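You operate a simulated robot arm through the tools that you are given. There is no shell and no other tool.

You are at the controls of a simulated robot arm. One attempt, no reset.

TASK
Print a page at the quality on the note, stand it in the oak rack and switch the printer off.
Fine: it goes into the red slot.

It is judged by the outcome, as a careful person would: the job done as asked, and still so three seconds after it is handed in. It fails if anything else is knocked over, pushed out of place, dropped, spilled or broken.

THE ROBOT
A 6-joint arm with a two-finger gripper, fixed in place. Base frame: the origin is on the floor under the middle of its stand, x ahead of it, y to its left, z up; the work surface is at about z = 750. Units: mm, rad, N and s.
It reaches about 1298 mm from its shoulder. Its first joint turns from -2.601 to 2.601 rad. Payload 1.57 kg.
Tool frame: the origin (TCP) lies between the finger pads and is the grasp point; the fingertips stand 21 mm ahead of it; z points along the fingers, y is the line along which they close. The gripper opens to 70 mm; its body begins 50 mm behind the TCP.
Orientation is that of the tool frame in the base frame, as a unit quaternion [x, y, z, w]. With the fingers straight down and closing along the base's y, the tool's x points along the base's -x, its y along +y and its z along -z.

THE INTERFACE
- The arm moves only by the tool play_rows. Its argument "commands" is a list that holds one entry, the list of rows, each a list of 7 numbers: the shift along the base's x, y, z in units of 250 mm (1.0 is 250 mm), then the turn, a rotation vector about the base's x, y, z in units of 45 degrees (1.0 is 45 degrees), then the gripper command, from -1 (shut) to 1 (fully open), values between in proportion. In form: [[[dx, dy, dz, ax, ay, az, claw], ...]]. A call has 1 to 20 rows; each row is the pose to reach, as a shift and turn from the pose commanded when the call began. A call with a number of a shift or a turn outside -1 to 1 is refused whole. Rows are played at 5 a second. More than 50 mm and 0.15 rad between two rows, or a gripper value outside its range, and nothing of the call is played. Where a pose cannot be reached the arm comes as near as it can. A force on the tool above 40 N (or 10 N above the force at the start of the call, whichever is more), or a blocked arm, ends the call early, and 0.2 s more pass. Each finger travels about 103.7 mm/s and halts on what it meets, pressing with about 30 N; the grip force reading is that of the motor and also rises with nothing between the fingers. The clock runs only during rows and for 0.2 s after the last one: add rows that repeat a pose to give the fingers time. The reply holds the time, the measured pose of the TCP, the force on the tool along the base axes, the opening and the grip force, in the units named above and with some noise, with the torque about the TCP (base axes, N m) and any sound that the robot's microphone picked up.
- Cameras (640 x 400 px; columns grow to the right, rows downward): "scene" is fixed at [401.5, 650.6, 1465.6]; the picture's right is [0.07, 1.00, 0.00], its down [0.91, -0.07, -0.41] and it looks along [-0.41, 0.03, -0.91] (base axes); focal length 337 px, centre (320, 200). "wrist" rides on the gripper at [79, 4, -81] in the tool frame; the picture's right is [-0.05, 1.00, 0.00], its down [-0.67, -0.04, -0.74] and it looks along [-0.74, -0.04, 0.67] (tool axes); focal length 256 px, centre (320, 200). There is no depth. A picture from a camera that has moved, and an enlarged one, comes with that camera's place and axes in the base frame and with its lens.
- grab_frame(camera): a new picture of that camera. The clock stands still meanwhile.
- move_column(by): slides the trunk up (or, below 0, down) by that many mm; the arm rides with it, the base frame stays. It gives what a move gives, with no picture.
- enlarge(camera, box): a new picture of the part [left, top, right, bottom] of that camera's present view, enlarged. The clock stands still meanwhile.
- sign_off(): hands the job in; it is judged then, once.

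Places have to be worked out from the pictures, the camera data and where the tool is seen. Open the gripper and draw the arm clear of the work before you hand the job in, unless the task says otherwise.

The tools are called after "Request:" by a JSON object that holds its "fn" and its "kwargs". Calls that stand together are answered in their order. play_rows: Moves the arm, as the interface text tells. Its arguments: {"type":"object","properties":{"commands":{"type":"array","items":{"type":"array","items":{"type":"array","items":{"type":"number"}}}}},"required":["commands"]} The other tools are called the same way: move_column (by) moves the trunk up or down; grab_frame (camera) takes a picture; enlarge (camera, box) takes an enlarged picture of a part of a camera's view; sign_off () hands the job in.

At the start:

```text
clock: 0.0
ee_pos: [228.9, 635.5, 1180.1]
ee_rot: [0.0, 1.0, 0.0, 0.001]
contact_force: [0.2, -0.1, -0.5]
ft_torque: [0.01, -0.02, 0.0]
opening: 70.3
grasp_force: 0.0
trunk travel left (down, up): [-861.0, 109.0]
```

scene: 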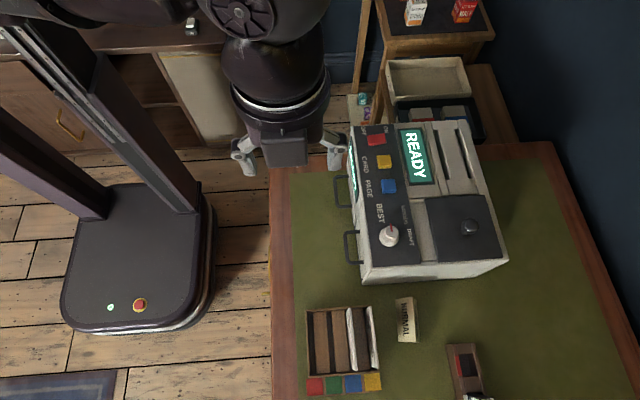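
wrist: 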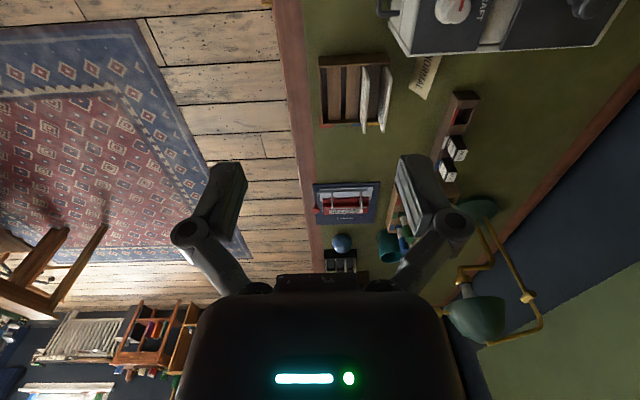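

The pictures show a printer with a READY display, buttons, a knob, a colour-marked rack and a note. I'll enlarge these to read the labels.

Request:
{"fn": "enlarge", "kwargs": {"camera": "scene", "box": [330, 110, 530, 290]}}

Request:
{"fn": "enlarge", "kwargs": {"camera": "scene", "box": [290, 280, 510, 400]}}

Request:
{"fn": "enlarge", "kwargs": {"camera": "wrist", "box": [300, 0, 620, 200]}}

```text
2.22 times, centred on (430, 200) of scene
camera zoom: at [401.5, 650.6, 1465.6], right [0.07, 1.0, 0.0], down [0.91, -0.07, -0.41], along [-0.41, 0.03, -0.91], focal length 748 px, centre (76, 200)
```

zoom: 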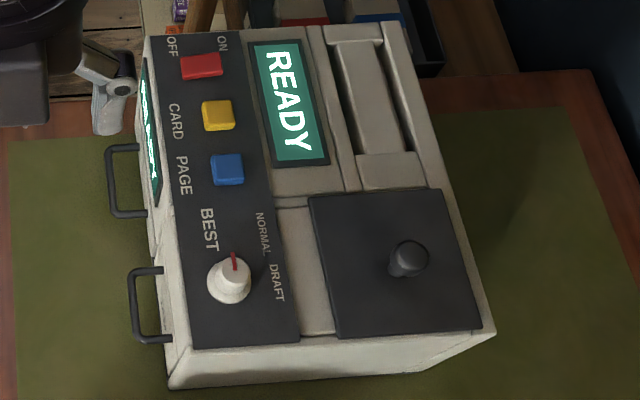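

```text
2.91 times, centred on (400, 340) of scene
camera zoom: at [401.5, 650.6, 1465.6], right [0.07, 1.0, 0.0], down [0.91, -0.07, -0.41], along [-0.41, 0.03, -0.91], focal length 980 px, centre (87, -207)
```

zoom: 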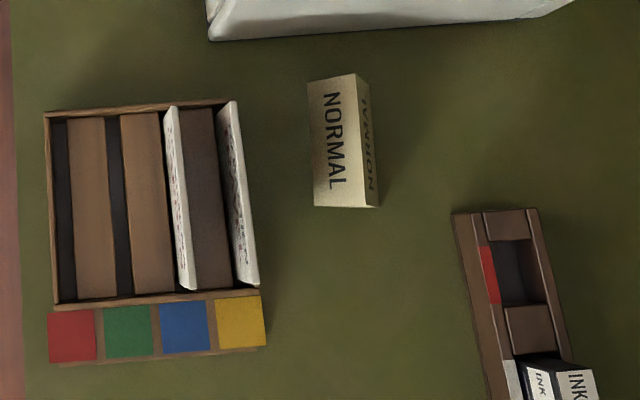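

```text
2.00 times, centred on (460, 100) of wrist
camera zoom: at [149.1, 639.8, 1261.2], right [0.05, 1.0, 0.0], down [0.67, -0.04, 0.74], along [0.74, -0.04, -0.67], focal length 512 px, centre (40, 400)
```

zoom: 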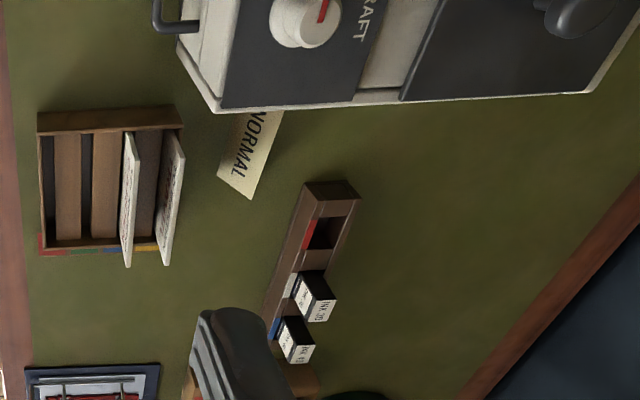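

The note says NORMAL. I'll zoom in closer on the knob, the switch and the output slots before moving.

Request:
{"fn": "enlarge", "kwargs": {"camera": "scene", "box": [360, 190, 430, 260]}}

Request:
{"fn": "enlarge", "kwargs": {"camera": "scene", "box": [340, 115, 410, 205]}}

Request:
{"fn": "enlarge", "kwargs": {"camera": "scene", "box": [395, 110, 515, 200]}}

Request:
{"fn": "enlarge", "kwargs": {"camera": "wrist", "box": [370, 0, 640, 100]}}

```text
5.71 times, centred on (395, 225) of scene
camera zoom: at [401.5, 650.6, 1465.6], right [0.07, 1.0, 0.0], down [0.91, -0.07, -0.41], along [-0.41, 0.03, -0.91], focal length 1924 px, centre (-109, 57)
```

zoom: 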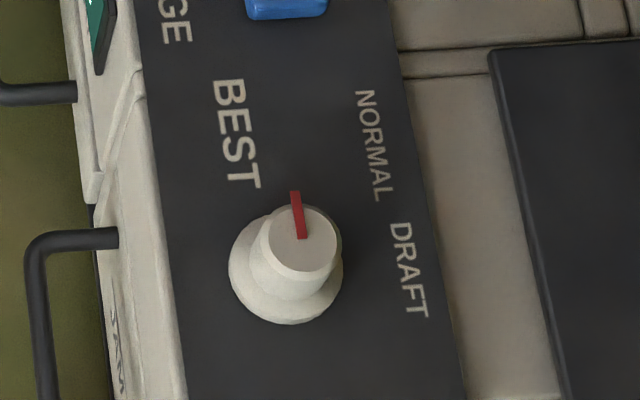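

```text
4.44 times, centred on (375, 160) of scene
camera zoom: at [401.5, 650.6, 1465.6], right [0.07, 1.0, 0.0], down [0.91, -0.07, -0.41], along [-0.41, 0.03, -0.91], focal length 1497 px, centre (76, 378)
```

zoom: 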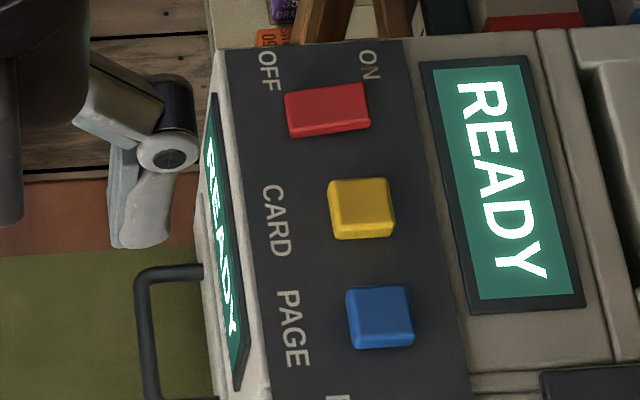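

```text
4.44 times, centred on (455, 155) of scene
camera zoom: at [401.5, 650.6, 1465.6], right [0.07, 1.0, 0.0], down [0.91, -0.07, -0.41], along [-0.41, 0.03, -0.91], focal length 1497 px, centre (-280, 400)
```

zoom: 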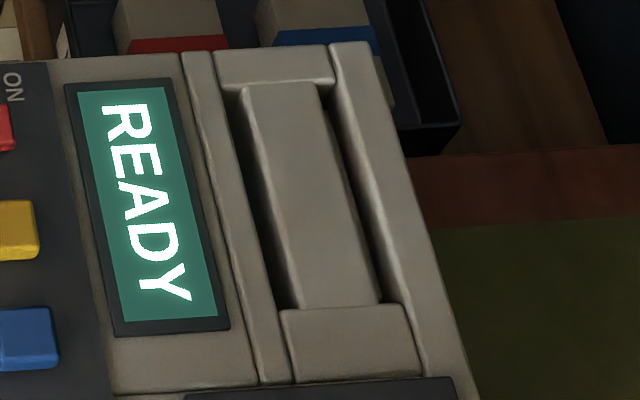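

```text
2.37 times, centred on (505, 50) of wrist
camera zoom: at [149.1, 639.8, 1261.2], right [0.05, 1.0, 0.0], down [0.67, -0.04, 0.74], along [0.74, -0.04, -0.67], focal length 607 px, centre (-118, 556)
```

zoom: 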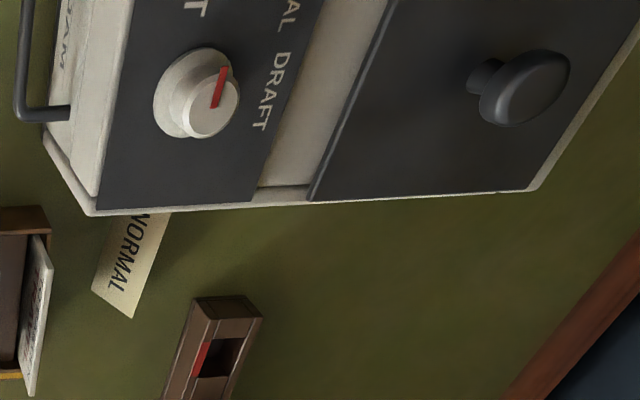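

The knob's red mark appears to point at BEST and the display reads READY, so the knob needs to go to NORMAL. I'll turn the tool 90° about z so the wrist camera faces the printer from its front side.

Request:
{"fn": "play_rows", "kwargs": {"commands": [[[0, -0.03, 0, 0, 0, 0.16, 1], [0, -0.07, 0, 0, 0, 0.33, 1], [0, -0.1, 0, 0, 0, 0.5, 1], [0, -0.13, 0, 0, 0, 0.67, 1], [0, -0.17, 0, 0, 0, 0.83, 1], [0, -0.2, 0, 0, 0, 1.0, 1], [0, -0.2, 0, 0, 0, 1.0, 1]]]}}

```text
clock: 1.6
ee_pos: [228.1, 585.8, 1179.7]
ee_rot: [-0.383, 0.924, 0.0, 0.0]
contact_force: [-0.3, 0.0, -0.3]
ft_torque: [-0.02, 0.0, -0.02]
opening: 69.8
grasp_force: 0.1
trunk travel left (down, up): [-861.0, 109.0]
```

The turn went cleanly, so I'll do the second half to face +y.

Request:
{"fn": "play_rows", "kwargs": {"commands": [[[0, 0, 0, 0, 0, 0.16, 1], [0, 0, 0, 0, 0, 0.33, 1], [0, 0, 0, 0, 0, 0.5, 1], [0, 0, 0, 0, 0, 0.67, 1], [0, 0, 0, 0, 0, 0.83, 1], [0, 0, 0, 0, 0, 1.0, 1], [0, 0, 0, 0, 0, 1.0, 1]]]}}

Request:
{"fn": "grab_frame", "kwargs": {"camera": "wrist"}}

Request:
{"fn": "grab_frame", "kwargs": {"camera": "scene"}}

```text
clock: 3.2
ee_pos: [228.0, 585.0, 1180.9]
ee_rot: [0.707, -0.707, -0.001, 0.001]
contact_force: [0.1, 0.6, 0.3]
ft_torque: [0.02, 0.01, -0.03]
opening: 70.1
grasp_force: 0.0
trunk travel left (down, up): [-861.0, 109.0]
```

```text
taken
camera wrist: at [223.9, 505.9, 1261.3], right [-1.0, 0.05, 0.0], down [0.03, 0.67, 0.74], along [0.04, 0.74, -0.67], focal length 256 px, centre (320, 200)
```

wrist: 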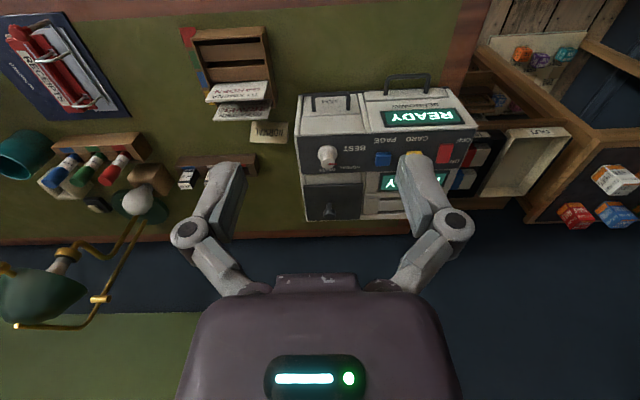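

```text
taken
```

scene: 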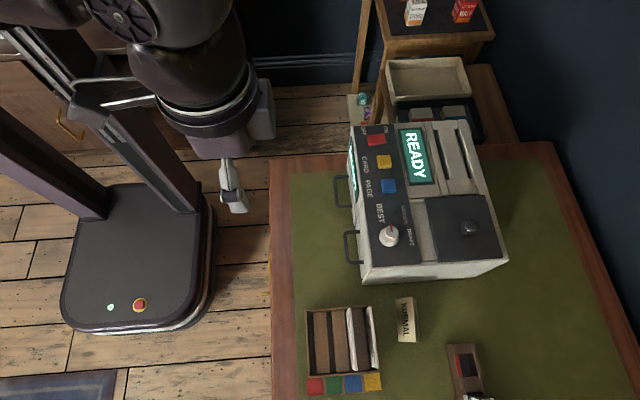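

The view is upside down but shows the printer front, the rack and the surroundings. I'll enlarge the relevant parts.

Request:
{"fn": "enlarge", "kwargs": {"camera": "wrist", "box": [280, 60, 500, 230]}}

Request:
{"fn": "enlarge", "kwargs": {"camera": "wrist", "box": [160, 10, 320, 150]}}

Request:
{"fn": "enlarge", "kwargs": {"camera": "wrist", "box": [460, 30, 640, 240]}}

Request:
{"fn": "enlarge", "kwargs": {"camera": "wrist", "box": [0, 0, 280, 240]}}

```text
2.35 times, centred on (390, 145) of wrist
camera zoom: at [223.9, 505.9, 1261.3], right [-1.0, 0.05, 0.0], down [0.03, 0.67, 0.74], along [0.04, 0.74, -0.67], focal length 602 px, centre (155, 329)
```

zoom: 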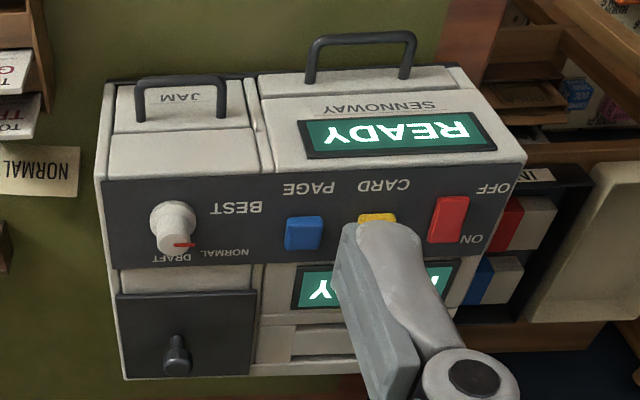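

```text
2.86 times, centred on (240, 80) of wrist
camera zoom: at [223.9, 505.9, 1261.3], right [-1.0, 0.05, 0.0], down [0.03, 0.67, 0.74], along [0.04, 0.74, -0.67], focal length 731 px, centre (549, 543)
```

zoom: 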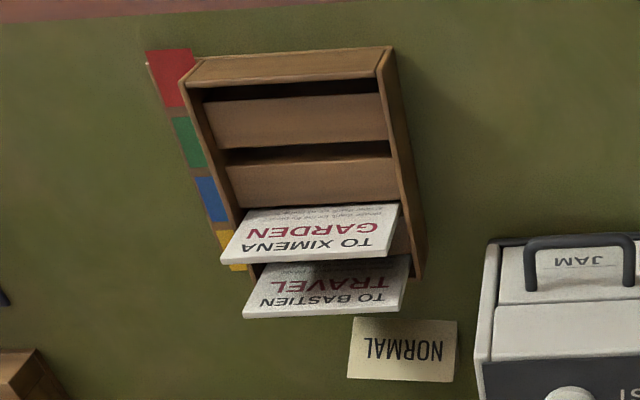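

```text
1.90 times, centred on (550, 135) of wrist
camera zoom: at [223.9, 505.9, 1261.3], right [-1.0, 0.05, 0.0], down [0.03, 0.67, 0.74], along [0.04, 0.74, -0.67], focal length 488 px, centre (-118, 324)
```

zoom: 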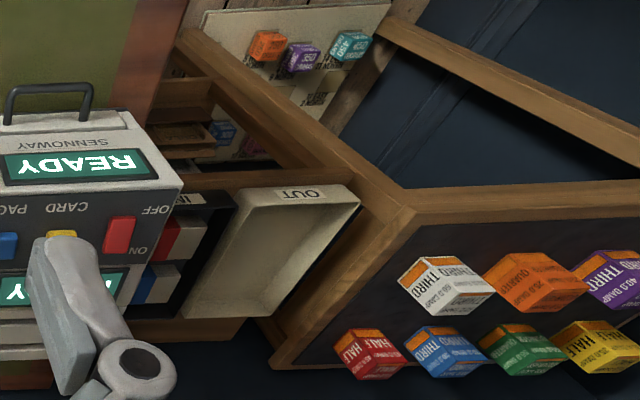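

```text
1.67 times, centred on (140, 120) of wrist
camera zoom: at [223.9, 505.9, 1261.3], right [-1.0, 0.05, 0.0], down [0.03, 0.67, 0.74], along [0.04, 0.74, -0.67], focal length 427 px, centre (620, 333)
```

zoom: 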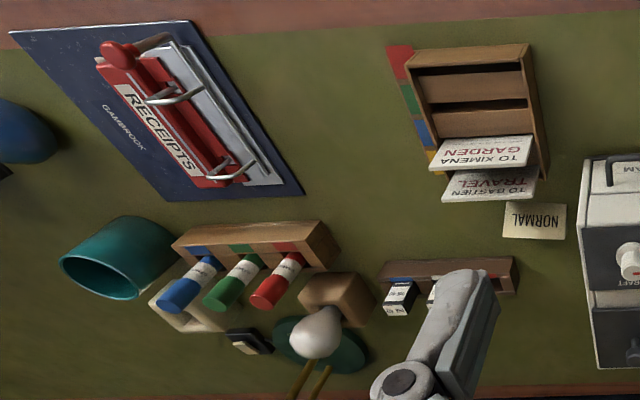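

By triangulation the knob top is near (225, 786, 923) and the blue PAGE button near (127, 800, 899). I'll bring the camera closer for a better look at the panel.

Request:
{"fn": "play_rows", "kwargs": {"commands": [[[-0.038, 0.105, -0.09, 0, 0, 0, 1], [-0.076, 0.21, -0.18, 0, 0, 0, 1], [-0.114, 0.315, -0.27, 0, 0, 0, 1], [-0.152, 0.42, -0.36, 0, 0, 0, 1], [-0.152, 0.42, -0.36, 0, 0, 0, 1]]]}}

Request:
{"fn": "grab_frame", "kwargs": {"camera": "wrist"}}

Request:
{"fn": "grab_frame", "kwargs": {"camera": "scene"}}

```text
clock: 4.4
ee_pos: [193.5, 685.5, 1179.9]
ee_rot: [0.708, -0.706, 0.0, 0.0]
contact_force: [-1.1, -0.3, 0.0]
ft_torque: [0.01, -0.01, -0.02]
opening: 69.9
grasp_force: 0.1
out of reach, approached as far as the arm can: row 1, 2, 3, 4, 5
trunk travel left (down, up): [-861.0, 109.0]
```

```text
taken
camera wrist: at [189.3, 605.7, 1261.4], right [-1.0, 0.05, 0.0], down [0.04, 0.67, 0.74], along [0.04, 0.74, -0.67], focal length 256 px, centre (320, 200)
```

wrist: 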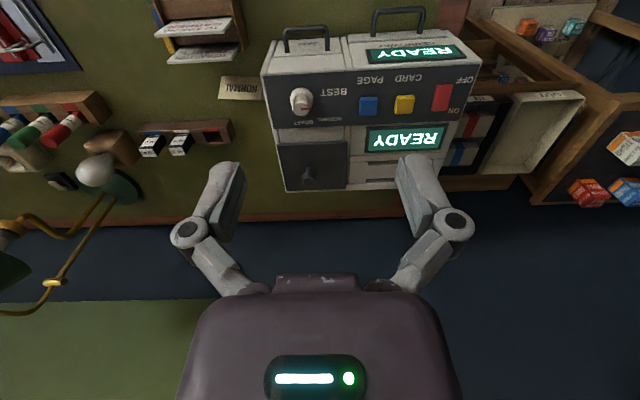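

```text
taken
```

scene: 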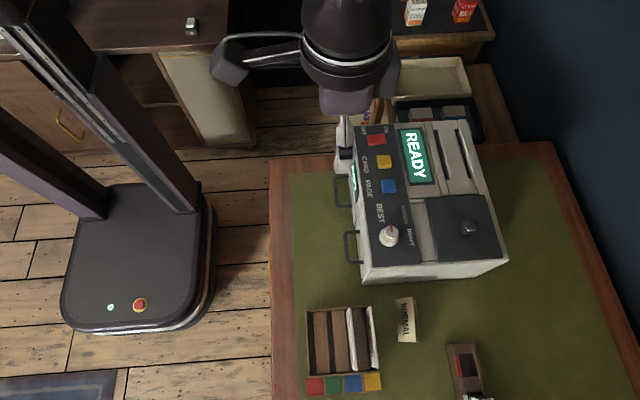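

The arm can't go lower at this trunk height (z stayed at 1180), so the trunk must come down. I'll lower it 100 mm here, which keeps the fingers well above the printer top at about 890.

Request:
{"fn": "move_column", "kwargs": {"by": -100}}

Request:
{"fn": "grab_frame", "kwargs": {"camera": "wrist"}}

Request:
{"fn": "grab_frame", "kwargs": {"camera": "scene"}}

```text
clock: 5.7
ee_pos: [193.2, 684.2, 1081.4]
ee_rot: [-0.707, 0.708, -0.001, 0.0]
contact_force: [-0.6, 0.4, -0.4]
ft_torque: [0.02, -0.01, 0.0]
opening: 69.9
grasp_force: 0.0
trunk travel left (down, up): [-761.0, 209.0]
```

```text
taken
camera wrist: at [189.5, 605.8, 1161.3], right [-1.0, 0.05, 0.0], down [0.04, 0.67, 0.74], along [0.04, 0.74, -0.67], focal length 256 px, centre (320, 200)
```

wrist: 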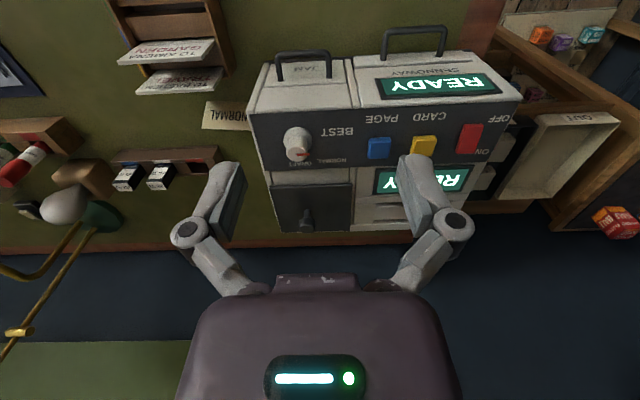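

```text
taken
```

scene: 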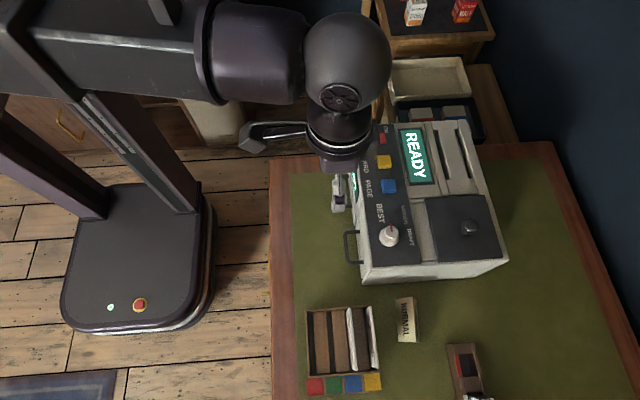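

Request:
{"fn": "enlarge", "kwargs": {"camera": "wrist", "box": [240, 50, 530, 240]}}

Request:
{"fn": "enlarge", "kwargs": {"camera": "wrist", "box": [250, 110, 370, 190]}}

Request:
{"fn": "enlarge", "kwargs": {"camera": "wrist", "box": [400, 100, 530, 190]}}

```text
2.11 times, centred on (385, 145) of wrist
camera zoom: at [189.5, 605.8, 1161.3], right [-1.0, 0.05, 0.0], down [0.04, 0.67, 0.74], along [0.04, 0.74, -0.67], focal length 539 px, centre (183, 316)
```

zoom: 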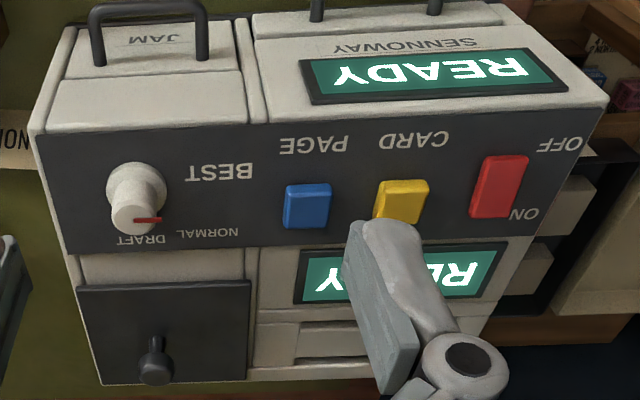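

```text
5.00 times, centred on (310, 150) of wrist
camera zoom: at [189.5, 605.8, 1161.3], right [-1.0, 0.05, 0.0], down [0.04, 0.67, 0.74], along [0.04, 0.74, -0.67], focal length 1280 px, centre (370, 450)
```

zoom: 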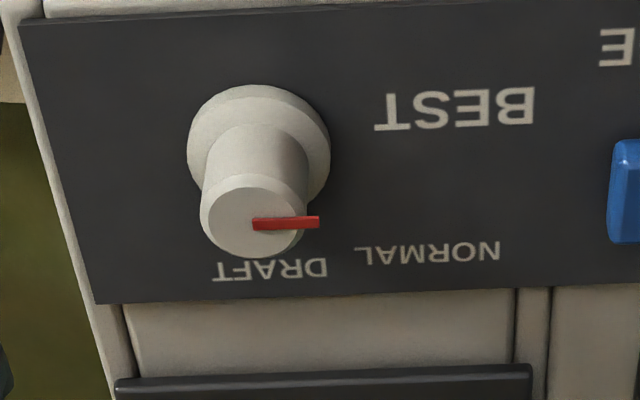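

```text
4.44 times, centred on (465, 145) of wrist
camera zoom: at [189.5, 605.8, 1161.3], right [-1.0, 0.05, 0.0], down [0.04, 0.67, 0.74], along [0.04, 0.74, -0.67], focal length 1138 px, centre (-324, 444)
```

zoom: 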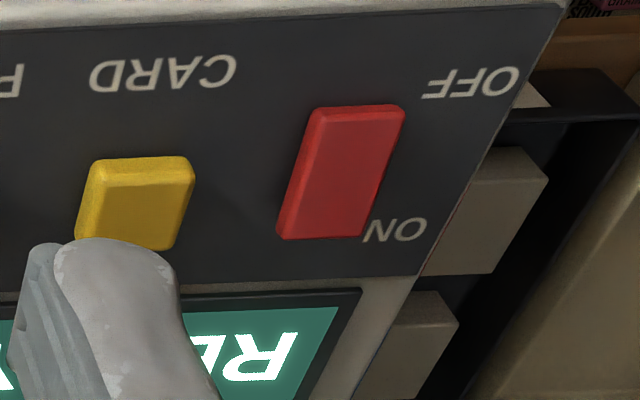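

The knob's cap (about 23 mm across, top near z 925) sits at roughly (226, 785) with its mark at BEST; NORMAL lies about 45° clockwise. I'll turn the tool back so the fingers close along y and move above the knob.

Request:
{"fn": "play_rows", "kwargs": {"commands": [[[0.01, 0.033, 0, 0, 0, -0.16, 1], [0.02, 0.067, 0, 0, 0, -0.33, 1], [0.03, 0.1, 0, 0, 0, -0.5, 1], [0.043, 0.133, 0, 0, 0, -0.67, 1], [0.054, 0.167, 0, 0, 0, -0.83, 1], [0.065, 0.2, 0, 0, 0, -1.0, 1], [0.065, 0.2, 0, 0, 0, -1.0, 1]]]}}

Request:
{"fn": "play_rows", "kwargs": {"commands": [[[0.01, 0.033, 0, 0, 0, -0.16, 1], [0.02, 0.067, 0, 0, 0, -0.33, 1], [0.03, 0.1, 0, 0, 0, -0.5, 1], [0.043, 0.133, 0, 0, 0, -0.67, 1], [0.054, 0.167, 0, 0, 0, -0.83, 1], [0.065, 0.2, 0, 0, 0, -1.0, 1], [0.065, 0.2, 0, 0, 0, -1.0, 1]]]}}

Request:
{"fn": "grab_frame", "kwargs": {"camera": "wrist"}}

Request:
{"fn": "grab_frame", "kwargs": {"camera": "scene"}}

```text
clock: 7.3
ee_pos: [209.8, 735.2, 1079.8]
ee_rot: [-0.381, 0.925, 0.0, -0.001]
contact_force: [-0.1, 0.4, 0.3]
ft_torque: [-0.02, 0.01, 0.01]
opening: 70.0
grasp_force: 0.0
trunk travel left (down, up): [-761.0, 209.0]
```

```text
clock: 8.9
ee_pos: [225.9, 784.2, 1081.1]
ee_rot: [0.002, 1.0, 0.0, 0.0]
contact_force: [0.4, -0.3, 0.1]
ft_torque: [0.02, 0.0, 0.01]
opening: 69.9
grasp_force: 0.0
trunk travel left (down, up): [-761.0, 209.0]
```

```text
taken
camera wrist: at [147.0, 789.6, 1161.3], right [0.06, 1.0, 0.0], down [0.67, -0.04, 0.75], along [0.74, -0.04, -0.67], focal length 256 px, centre (320, 200)
```

wrist: 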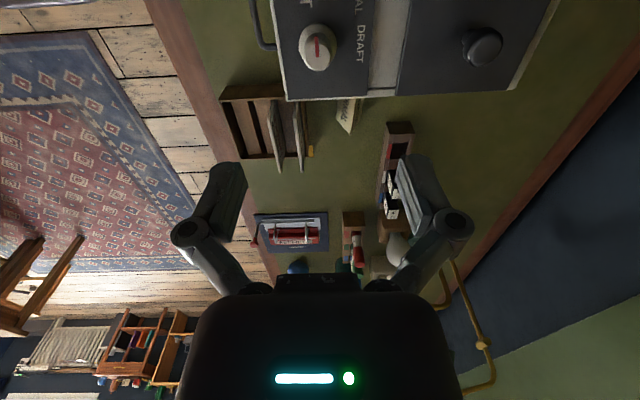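

```text
taken
```

scene: 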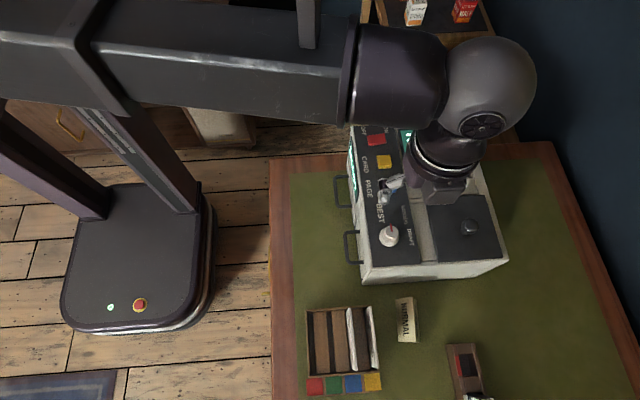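

The gripper is above the knob. I'll zoom into the wrist view to refine the knob's position.

Request:
{"fn": "enlarge", "kwargs": {"camera": "wrist", "box": [260, 0, 400, 100]}}

Request:
{"fn": "enlarge", "kwargs": {"camera": "wrist", "box": [200, 70, 430, 250]}}

```text
4.00 times, centred on (330, 50) of wrist
camera zoom: at [147.0, 789.6, 1161.3], right [0.06, 1.0, 0.0], down [0.67, -0.04, 0.75], along [0.74, -0.04, -0.67], focal length 1024 px, centre (280, 800)
```

zoom: 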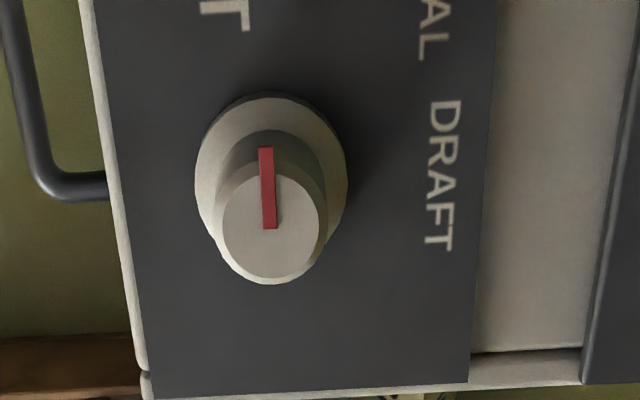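

```text
2.22 times, centred on (315, 160) of wrist
camera zoom: at [147.0, 789.6, 1161.3], right [0.06, 1.0, 0.0], down [0.67, -0.04, 0.75], along [0.74, -0.04, -0.67], focal length 569 px, centre (331, 289)
```

zoom: 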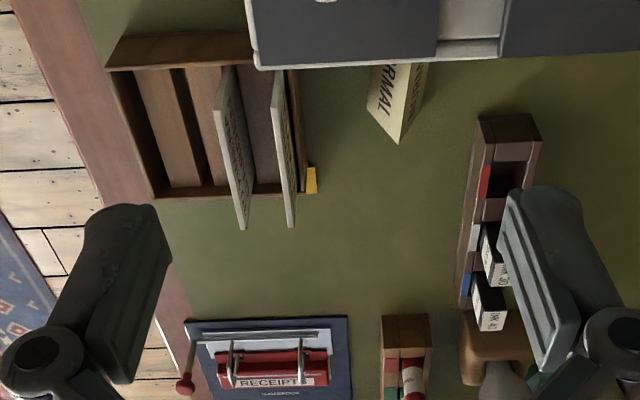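

Refined knob centre is (225.7, 784.5), right under the TCP. I'll raise the arm relative to the trunk and then lower the trunk, so the arm has room to work downwards.

Request:
{"fn": "play_rows", "kwargs": {"commands": [[[0, 0, 0.18, 0, 0, 0, 1], [0, 0, 0.36, 0, 0, 0, 1], [0, 0, 0.54, 0, 0, 0, 1], [0, 0, 0.72, 0, 0, 0, 1], [0, 0, 0.88, 0, 0, 0, 1], [0, 0, 0.88, 0, 0, 0, 1]]]}}

Request:
{"fn": "move_column", "kwargs": {"by": -300}}

Request:
{"fn": "grab_frame", "kwargs": {"camera": "scene"}}

```text
clock: 10.3
ee_pos: [226.6, 784.0, 1080.2]
ee_rot: [0.0, 1.0, 0.0, 0.0]
contact_force: [1.7, -0.3, 0.1]
ft_torque: [0.02, -0.01, -0.01]
opening: 70.0
grasp_force: 0.0
out of reach, approached as far as the arm can: row 1, 2, 3, 4, 5, 6
trunk travel left (down, up): [-761.0, 209.0]
```

```text
clock: 12.1
ee_pos: [226.2, 782.9, 909.4]
ee_rot: [0.0, 1.0, 0.007, 0.001]
contact_force: [-6.6, -12.3, 24.9]
ft_torque: [2.78, -0.02, 0.04]
opening: 71.0
grasp_force: 0.1
trunk travel left (down, up): [-588.0, 382.0]
stopped: the force on the tool passed its limit at 250 N (the readings are from after the stop); the commanded pose is now the measured one
```

```text
taken
```

scene: 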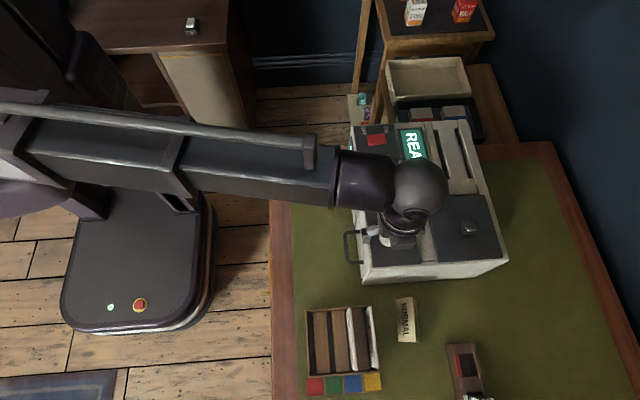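

The rows could not change z (this arm's height comes only from the trunk), so the column move pressed the open fingertips onto the printer panel around the knob. It should not have been sent without checking the row result first. I'll back off upward now and inspect for any harm.

Request:
{"fn": "move_column", "kwargs": {"by": 100}}

```text
clock: 13.4
ee_pos: [226.9, 787.7, 1006.5]
ee_rot: [0.001, 1.0, 0.003, 0.0]
contact_force: [-0.6, 0.3, -0.1]
ft_torque: [-0.01, 0.0, -0.03]
opening: 70.1
grasp_force: 0.1
trunk travel left (down, up): [-688.0, 282.0]
```

The force is back to zero. I'll look at the printer with both cameras to check that nothing moved or broke.

Request:
{"fn": "grab_frame", "kwargs": {"camera": "wrist"}}

Request:
{"fn": "grab_frame", "kwargs": {"camera": "scene"}}

Request:
{"fn": "enlarge", "kwargs": {"camera": "scene", "box": [330, 110, 530, 290]}}

```text
taken
camera wrist: at [147.7, 791.5, 1087.8], right [0.05, 1.0, 0.01], down [0.67, -0.04, 0.75], along [0.74, -0.03, -0.67], focal length 256 px, centre (320, 200)
```

wrist: 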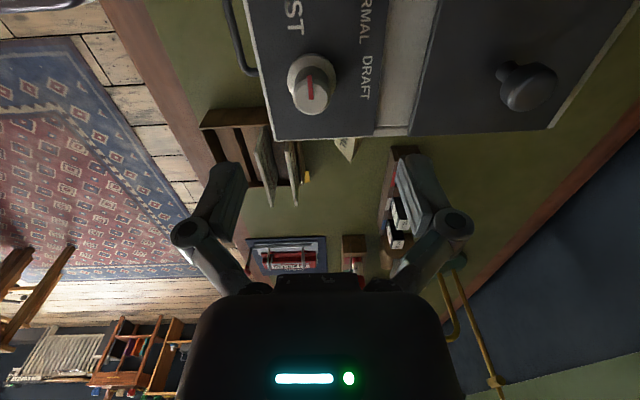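

```text
taken
```

scene: 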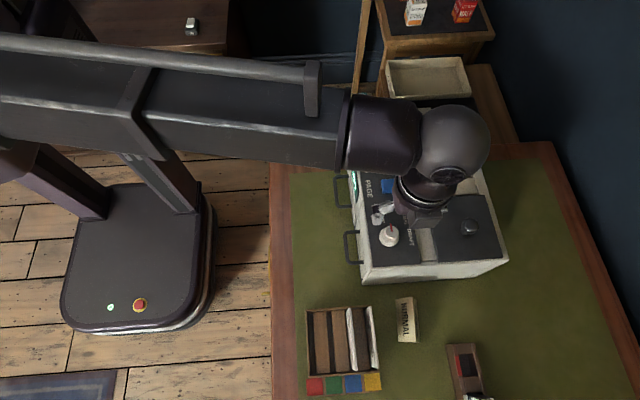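

```text
2.22 times, centred on (430, 200) of scene
camera zoom: at [401.5, 650.6, 1465.6], right [0.07, 1.0, 0.0], down [0.91, -0.07, -0.41], along [-0.41, 0.03, -0.91], focal length 748 px, centre (76, 200)
```

zoom: 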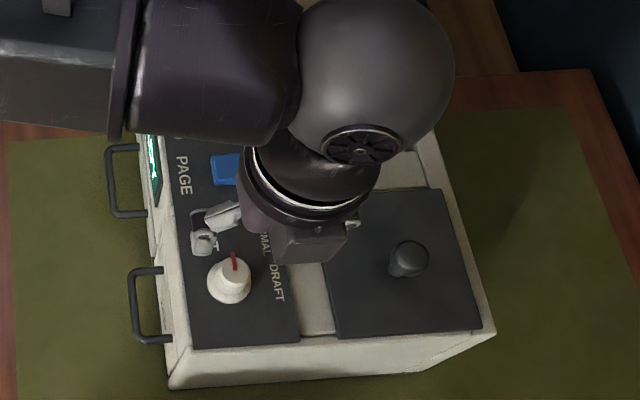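

The printer and knob look unmoved and intact. I'll send a tiny correction (also removing the slight tilt) and read back the real pose.

Request:
{"fn": "play_rows", "kwargs": {"commands": [[[0, 0, 0, -0.008, 0, 0, 1], [0, 0, 0, -0.008, 0, 0, 1], [0, 0, 0, -0.008, 0, 0, 1]]]}}

```text
clock: 14.2
ee_pos: [227.3, 787.7, 1006.7]
ee_rot: [0.001, 1.0, 0.002, 0.001]
contact_force: [0.7, -0.1, -0.8]
ft_torque: [0.02, 0.02, 0.0]
opening: 69.9
grasp_force: 0.0
trunk travel left (down, up): [-688.0, 282.0]
```

Pose reads (227.3, 787.7, 1006.7). I'll shift to centre over the knob and probe whether a small z shift by rows works at all.

Request:
{"fn": "play_rows", "kwargs": {"commands": [[[-0.006, -0.0128, 0, -0.006, 0, 0, 1], [-0.006, -0.0128, 0, -0.006, 0, 0, 1], [-0.006, -0.0128, -0.04, -0.006, 0, 0, 1], [-0.006, -0.0128, -0.04, -0.006, 0, 0, 1]]]}}

```text
clock: 15.2
ee_pos: [226.2, 784.4, 1008.1]
ee_rot: [0.001, 1.0, 0.0, 0.001]
contact_force: [0.3, 0.1, 0.7]
ft_torque: [0.04, 0.02, -0.01]
opening: 69.9
grasp_force: 0.1
out of reach, approached as far as the arm can: row 3, 4
trunk travel left (down, up): [-688.0, 282.0]
```

Confirmed: only the trunk changes height. The fingers touched the panel at TCP z ≈ 909, so I'll lower 80 mm to z ≈ 928, which puts the fingertips around the knob cap and clear of the panel.

Request:
{"fn": "move_column", "kwargs": {"by": -80}}

Request:
{"fn": "grab_frame", "kwargs": {"camera": "wrist"}}

Request:
{"fn": "enlarge", "kwargs": {"camera": "scene", "box": [340, 150, 460, 270]}}

```text
clock: 16.4
ee_pos: [225.7, 784.2, 926.2]
ee_rot: [0.001, 1.0, -0.001, 0.0]
contact_force: [-0.4, -0.4, -0.2]
ft_torque: [0.02, 0.0, 0.0]
opening: 70.3
grasp_force: 0.0
trunk travel left (down, up): [-608.0, 362.0]
```

```text
taken
camera wrist: at [146.1, 789.0, 1008.0], right [0.05, 1.0, 0.0], down [0.67, -0.04, 0.75], along [0.74, -0.04, -0.67], focal length 256 px, centre (320, 200)
```

wrist: 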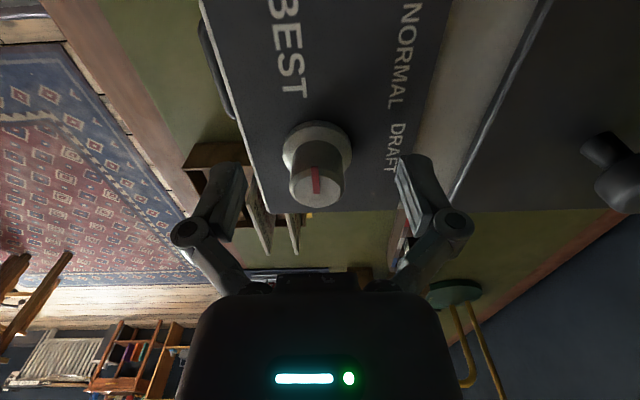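

```text
3.33 times, centred on (400, 210) of scene
camera zoom: at [401.5, 650.6, 1465.6], right [0.07, 1.0, 0.0], down [0.91, -0.07, -0.41], along [-0.41, 0.03, -0.91], focal length 1122 px, centre (53, 167)
```

zoom: 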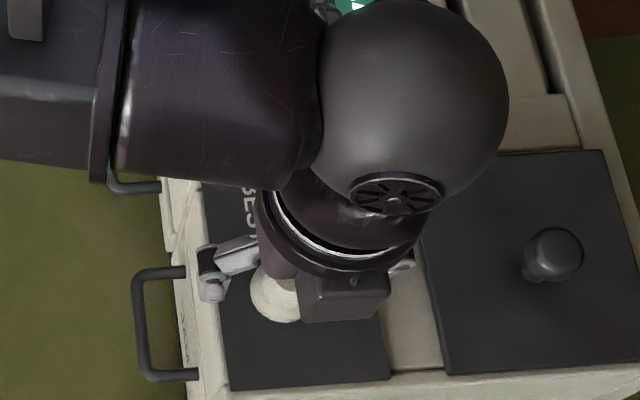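

The knob cap sits between the open fingers. I'll close on it.

Request:
{"fn": "play_rows", "kwargs": {"commands": [[[0, 0, 0, 0, 0, 0, 0], [0, 0, 0, 0, 0, 0, -0.3], [0, 0, 0, 0, 0, 0, -0.6], [0, 0, 0, 0, 0, 0, -1], [0, 0, 0, 0, 0, 0, -1]]]}}

```text
clock: 17.2
ee_pos: [226.3, 783.5, 930.7]
ee_rot: [0.002, 1.0, 0.002, 0.002]
contact_force: [0.6, 2.0, 52.2]
ft_torque: [-0.02, 0.1, 0.03]
opening: 25.4
grasp_force: 32.0
trunk travel left (down, up): [-608.0, 362.0]
stopped in row 4: the force on the tool passed its limit at 62 N (the readings are from after the stop); the commanded pose is now the measured one
```

The fingers closed on the cap (25 mm) but the tips rode on the knob's skirt, giving a 52 N upward push. I'll open, rise a few millimetres and grip again.

Request:
{"fn": "play_rows", "kwargs": {"commands": [[[0, 0, 0, 0, 0, 0, -0.2], [0, 0, 0, 0, 0, 0, 0.3], [0, 0, 0, 0, 0, 0, 0.3]]]}}

```text
clock: 18.0
ee_pos: [225.5, 785.3, 925.7]
ee_rot: [0.001, 1.0, 0.001, 0.002]
contact_force: [-0.4, -0.4, -0.1]
ft_torque: [0.0, 0.0, 0.0]
opening: 45.5
grasp_force: 0.1
trunk travel left (down, up): [-608.0, 362.0]
```

Released, with TCP back at 925.7. The skirt top seems to be near z 909, so I'll rise 8 mm and then grip.

Request:
{"fn": "move_column", "kwargs": {"by": 8}}

Request:
{"fn": "play_rows", "kwargs": {"commands": [[[0, 0, 0, 0, 0, 0, 0.0], [0, 0, 0, 0, 0, 0, -0.2], [0, 0, 0, 0, 0, 0, -0.4], [0, 0, 0, 0, 0, 0, -0.4]]]}}

```text
clock: 18.6
ee_pos: [226.2, 785.5, 934.9]
ee_rot: [0.001, 1.0, 0.001, 0.002]
contact_force: [0.0, -0.2, -0.2]
ft_torque: [0.03, 0.0, 0.01]
opening: 45.5
grasp_force: 0.0
trunk travel left (down, up): [-616.0, 354.0]
```

```text
clock: 19.6
ee_pos: [226.9, 784.0, 934.0]
ee_rot: [0.001, 1.0, 0.001, 0.002]
contact_force: [-0.7, -9.8, -4.3]
ft_torque: [-0.11, 0.03, 0.0]
opening: 27.0
grasp_force: 4.7
trunk travel left (down, up): [-616.0, 354.0]
```

The grip is light with a small sideways bias of about 10 N toward −y. I'll shift 1.3 mm that way and squeeze fully.

Request:
{"fn": "play_rows", "kwargs": {"commands": [[[0, -0.005, 0, 0, 0, 0, -0.6], [0, -0.005, 0, 0, 0, 0, -0.8], [0, -0.005, 0, 0, 0, 0, -1], [0, -0.005, 0, 0, 0, 0, -1]]]}}

```text
clock: 20.6
ee_pos: [227.1, 782.4, 936.0]
ee_rot: [0.001, 1.0, 0.0, 0.002]
contact_force: [-1.8, -19.2, -8.2]
ft_torque: [-0.28, -0.11, -0.01]
opening: 23.9
grasp_force: 32.9
trunk travel left (down, up): [-616.0, 354.0]
```

The grip is firm at 33 N, still with a −19 N side force, so I'll relax it by shifting 2 mm further in −y.

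Request:
{"fn": "play_rows", "kwargs": {"commands": [[[0, -0.004, 0, 0, 0, 0, -1], [0, -0.008, 0, 0, 0, 0, -1], [0, -0.008, 0, 0, 0, 0, -1]]]}}

```text
clock: 21.4
ee_pos: [226.4, 782.0, 934.4]
ee_rot: [0.001, 1.0, 0.003, 0.002]
contact_force: [2.0, 0.3, 6.2]
ft_torque: [-0.04, 0.39, -0.02]
opening: 24.0
grasp_force: 31.6
trunk travel left (down, up): [-616.0, 354.0]
```

Forces are balanced now. I'll turn the knob 45° clockwise (−z) towards NORMAL.

Request:
{"fn": "play_rows", "kwargs": {"commands": [[[0, 0, 0, 0, 0, -0.12, -1], [0, 0, 0, 0, 0, -0.25, -1], [0, 0, 0, 0, 0, -0.37, -1], [0, 0, 0, 0, 0, -0.5, -1], [0, 0, 0, 0, 0, -0.62, -1], [0, 0, 0, 0, 0, -0.75, -1], [0, 0, 0, 0, 0, -0.87, -1], [0, 0, 0, 0, 0, -1.0, -1], [0, 0, 0, 0, 0, -1.0, -1]]]}}

Request:
{"fn": "grab_frame", "kwargs": {"camera": "wrist"}}

Request:
{"fn": "grab_frame", "kwargs": {"camera": "scene"}}

```text
clock: 23.4
ee_pos: [225.1, 782.3, 935.5]
ee_rot: [0.384, 0.924, 0.001, 0.001]
contact_force: [1.0, 15.8, 22.1]
ft_torque: [0.32, -0.05, -0.03]
opening: 23.7
grasp_force: 32.4
trunk travel left (down, up): [-616.0, 354.0]
```

```text
taken
camera wrist: at [172.7, 841.8, 1016.4], right [0.75, 0.67, 0.0], down [0.44, -0.5, 0.75], along [0.5, -0.56, -0.67], focal length 256 px, centre (320, 200)
```

wrist: 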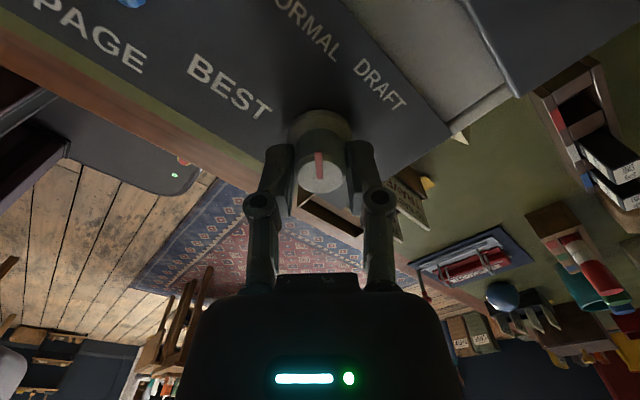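

```text
taken
```

scene: 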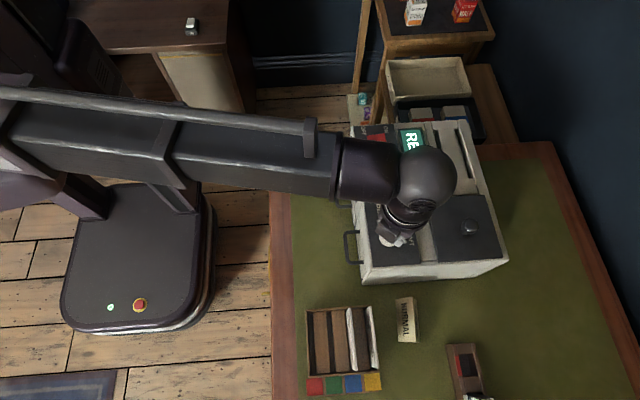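

The knob followed the gripper and its mark now points toward NORMAL. I'll open the fingers and look at where it rests.

Request:
{"fn": "play_rows", "kwargs": {"commands": [[[0, 0, 0, 0, 0, 0, -0.2], [0, 0, 0, 0, 0, 0, 0.4], [0, 0, 0, 0, 0, 0, 1], [0, 0, 0, 0, 0, 0, 1]]]}}

Request:
{"fn": "enlarge", "kwargs": {"camera": "wrist", "box": [200, 0, 440, 210]}}

```text
clock: 24.4
ee_pos: [226.4, 781.5, 934.8]
ee_rot: [0.384, 0.923, -0.001, 0.001]
contact_force: [-0.1, 0.8, 0.3]
ft_torque: [-0.01, -0.03, 0.02]
opening: 70.1
grasp_force: 0.0
trunk travel left (down, up): [-616.0, 354.0]
```

```text
1.90 times, centred on (320, 105) of wrist
camera zoom: at [173.2, 841.7, 1015.8], right [0.74, 0.67, 0.0], down [0.44, -0.5, 0.75], along [0.5, -0.56, -0.67], focal length 488 px, centre (320, 381)
```

zoom: 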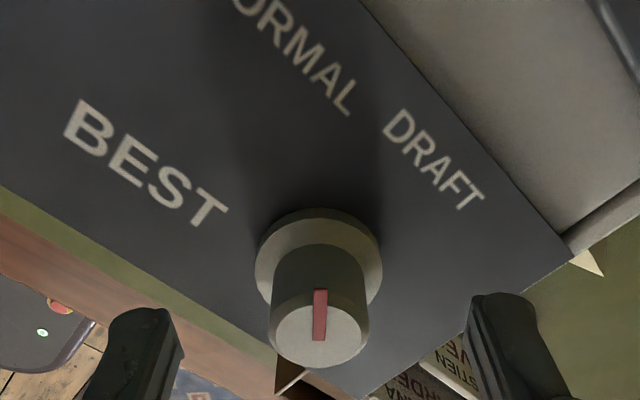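

The mark points at NORMAL. I'll rise 70 mm and then move clear to verify it from the fixed camera.

Request:
{"fn": "move_column", "kwargs": {"by": 70}}

Request:
{"fn": "play_rows", "kwargs": {"commands": [[[-0.066, 0.012, 0, 0, 0, 0.16, 0.5], [-0.132, 0.025, 0, 0, 0, 0.33, 0], [-0.198, 0.037, 0, 0, 0, 0.5, -0.5], [-0.264, 0.05, 0, 0, 0, 0.67, -1], [-0.33, 0.062, 0, 0, 0, 0.83, -1], [-0.398, 0.074, 0, 0, 0, 1.0, -1], [-0.398, 0.074, 0, 0, 0, 1.0, -1]]]}}

Request:
{"fn": "grab_frame", "kwargs": {"camera": "wrist"}}

Request:
{"fn": "grab_frame", "kwargs": {"camera": "scene"}}

Request:
{"fn": "enlarge", "kwargs": {"camera": "scene", "box": [360, 190, 430, 260]}}

```text
clock: 25.4
ee_pos: [226.0, 781.8, 1004.3]
ee_rot: [0.383, 0.924, 0.0, 0.002]
contact_force: [0.1, -0.2, 0.1]
ft_torque: [-0.02, 0.01, -0.03]
opening: 70.2
grasp_force: 0.1
trunk travel left (down, up): [-686.0, 284.0]
```

```text
clock: 27.0
ee_pos: [127.4, 800.7, 1005.0]
ee_rot: [-0.001, 1.0, 0.001, 0.001]
contact_force: [-0.2, 0.2, 0.4]
ft_torque: [0.02, 0.0, 0.0]
opening: 0.1
grasp_force: 28.9
trunk travel left (down, up): [-686.0, 284.0]
```

```text
taken
camera wrist: at [47.7, 805.9, 1085.8], right [0.05, 1.0, 0.0], down [0.66, -0.04, 0.75], along [0.75, -0.04, -0.67], focal length 256 px, centre (320, 200)
```

wrist: 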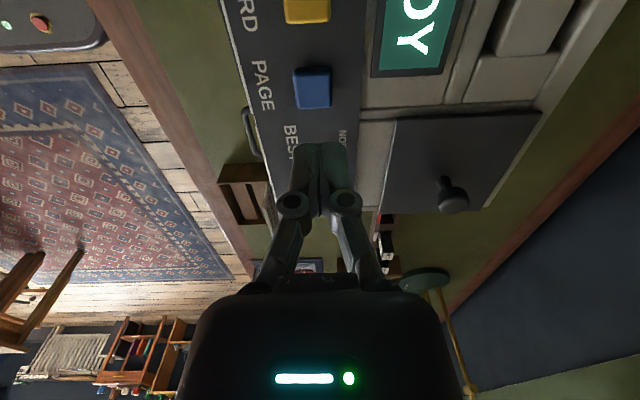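

```text
taken
```

scene: 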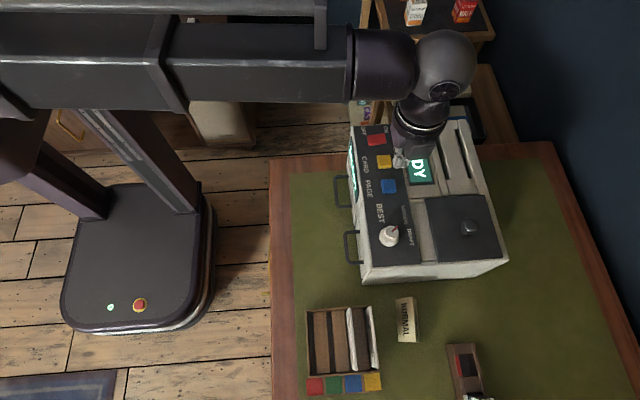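

```text
5.71 times, centred on (395, 225) of scene
camera zoom: at [401.5, 650.6, 1465.6], right [0.07, 1.0, 0.0], down [0.91, -0.07, -0.41], along [-0.41, 0.03, -0.91], focal length 1924 px, centre (-109, 57)
```

zoom: 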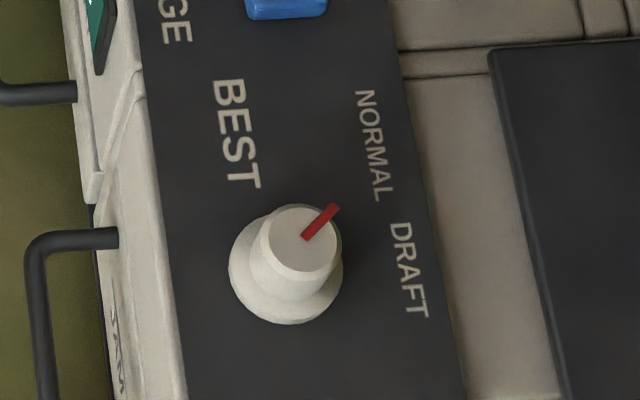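

The knob mark now sits at NORMAL (about 50° from BEST, consistent with the label spacing). I'll zoom on the blue PAGE button to refine its position before pressing.

Request:
{"fn": "enlarge", "kwargs": {"camera": "wrist", "box": [240, 40, 400, 140]}}

Request:
{"fn": "enlarge", "kwargs": {"camera": "scene", "box": [350, 120, 430, 210]}}

```text
4.00 times, centred on (320, 90) of wrist
camera zoom: at [47.7, 805.9, 1085.8], right [0.05, 1.0, 0.0], down [0.66, -0.04, 0.75], along [0.75, -0.04, -0.67], focal length 1024 px, centre (320, 640)
```

zoom: 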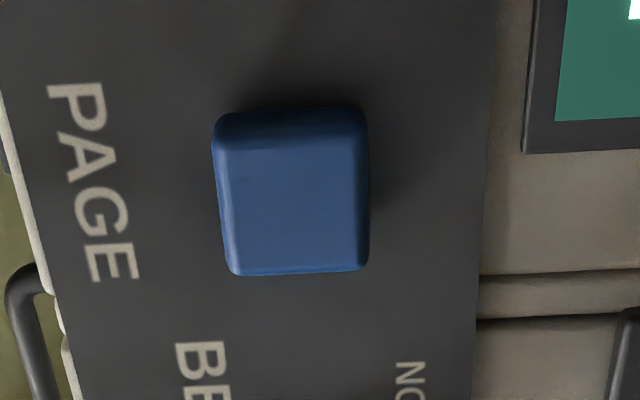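

```text
4.44 times, centred on (390, 165) of scene
camera zoom: at [401.5, 650.6, 1465.6], right [0.07, 1.0, 0.0], down [0.91, -0.07, -0.41], along [-0.41, 0.03, -0.91], focal length 1497 px, centre (9, 356)
```

zoom: 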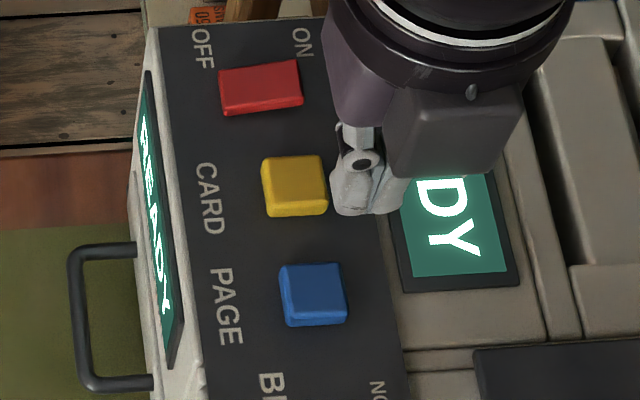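

I estimate the PAGE button's centre at about (131, 798) with its top near z 900–910. I'll centre over it and lower until the fingertips are just above it.

Request:
{"fn": "play_rows", "kwargs": {"commands": [[[0.01, -0.01, 0, 0, 0, 0, -1], [0.01, -0.01, 0, 0, 0, 0, -1]]]}}

Request:
{"fn": "move_column", "kwargs": {"by": -60}}

Request:
{"fn": "grab_frame", "kwargs": {"camera": "wrist"}}

Request:
{"fn": "enlarge", "kwargs": {"camera": "scene", "box": [350, 120, 430, 210]}}

```text
clock: 27.6
ee_pos: [129.3, 798.9, 1004.4]
ee_rot: [0.001, 1.0, 0.001, 0.002]
contact_force: [-0.3, -0.3, 0.8]
ft_torque: [0.03, 0.03, 0.0]
opening: 0.0
grasp_force: 28.9
trunk travel left (down, up): [-686.0, 284.0]
```

```text
clock: 28.6
ee_pos: [130.2, 798.5, 944.7]
ee_rot: [0.002, 1.0, 0.001, 0.001]
contact_force: [-0.5, 0.0, 0.5]
ft_torque: [0.01, 0.02, 0.0]
opening: 0.0
grasp_force: 28.8
trunk travel left (down, up): [-626.0, 344.0]
```

```text
taken
camera wrist: at [50.3, 803.0, 1025.9], right [0.05, 1.0, 0.0], down [0.66, -0.04, 0.75], along [0.75, -0.04, -0.67], focal length 256 px, centre (320, 200)
```

wrist: 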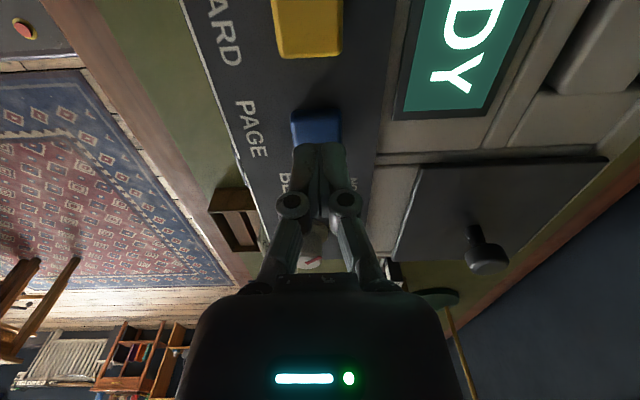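

```text
4.44 times, centred on (390, 165) of scene
camera zoom: at [401.5, 650.6, 1465.6], right [0.07, 1.0, 0.0], down [0.91, -0.07, -0.41], along [-0.41, 0.03, -0.91], focal length 1497 px, centre (9, 356)
```

zoom: 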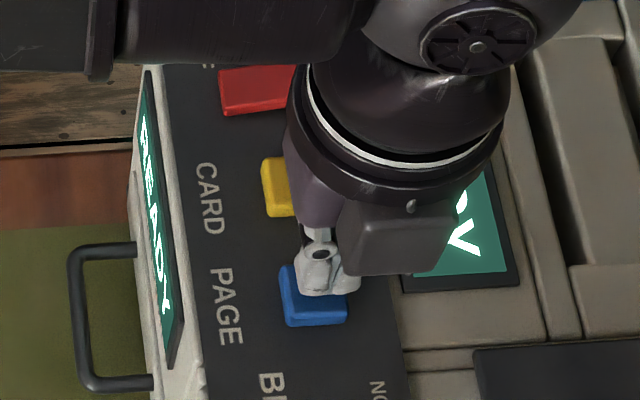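

The fingertips are over the blue button. I'll lower in small steps and watch the force.

Request:
{"fn": "move_column", "kwargs": {"by": -12}}

```text
clock: 29.2
ee_pos: [129.9, 798.9, 932.4]
ee_rot: [0.002, 1.0, 0.001, 0.001]
contact_force: [1.0, 0.2, -0.3]
ft_torque: [-0.03, -0.02, 0.02]
opening: 6.0
grasp_force: 28.7
trunk travel left (down, up): [-614.0, 356.0]
```

No contact yet, though the opening reads 6.0. I'll take a quick look before pressing on.

Request:
{"fn": "enlarge", "kwargs": {"camera": "wrist", "box": [240, 80, 400, 220]}}

Request:
{"fn": "play_rows", "kwargs": {"commands": [[[0, 0, 0, 0, 0, 0, -1]]]}}

```text
2.86 times, centred on (320, 150) of wrist
camera zoom: at [50.3, 803.1, 1013.8], right [0.05, 1.0, 0.0], down [0.66, -0.04, 0.75], along [0.75, -0.04, -0.67], focal length 731 px, centre (320, 343)
```

zoom: 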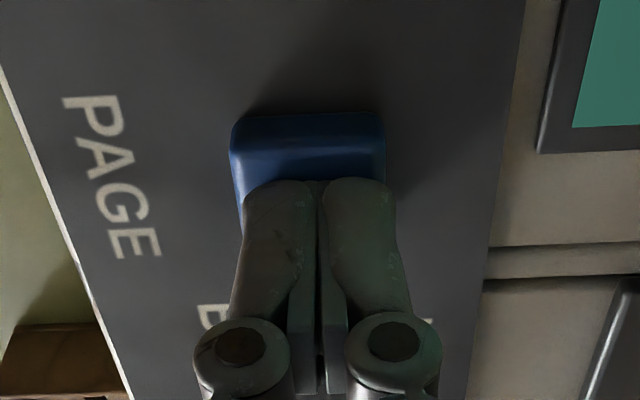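

```text
clock: 29.6
ee_pos: [129.7, 799.1, 933.3]
ee_rot: [0.001, 1.0, 0.001, 0.002]
contact_force: [-0.5, -0.4, 0.9]
ft_torque: [0.0, -0.01, 0.0]
opening: 6.3
grasp_force: 29.0
trunk travel left (down, up): [-614.0, 356.0]
```

Fingers are essentially over the button's middle. I'll keep lowering in 4 mm steps.

Request:
{"fn": "move_column", "kwargs": {"by": -4}}

```text
clock: 30.2
ee_pos: [130.2, 798.3, 929.8]
ee_rot: [0.002, 1.0, 0.001, 0.001]
contact_force: [0.7, 0.7, 4.0]
ft_torque: [0.01, -0.01, -0.04]
opening: 5.7
grasp_force: 28.2
trunk travel left (down, up): [-610.0, 360.0]
heard: click
```

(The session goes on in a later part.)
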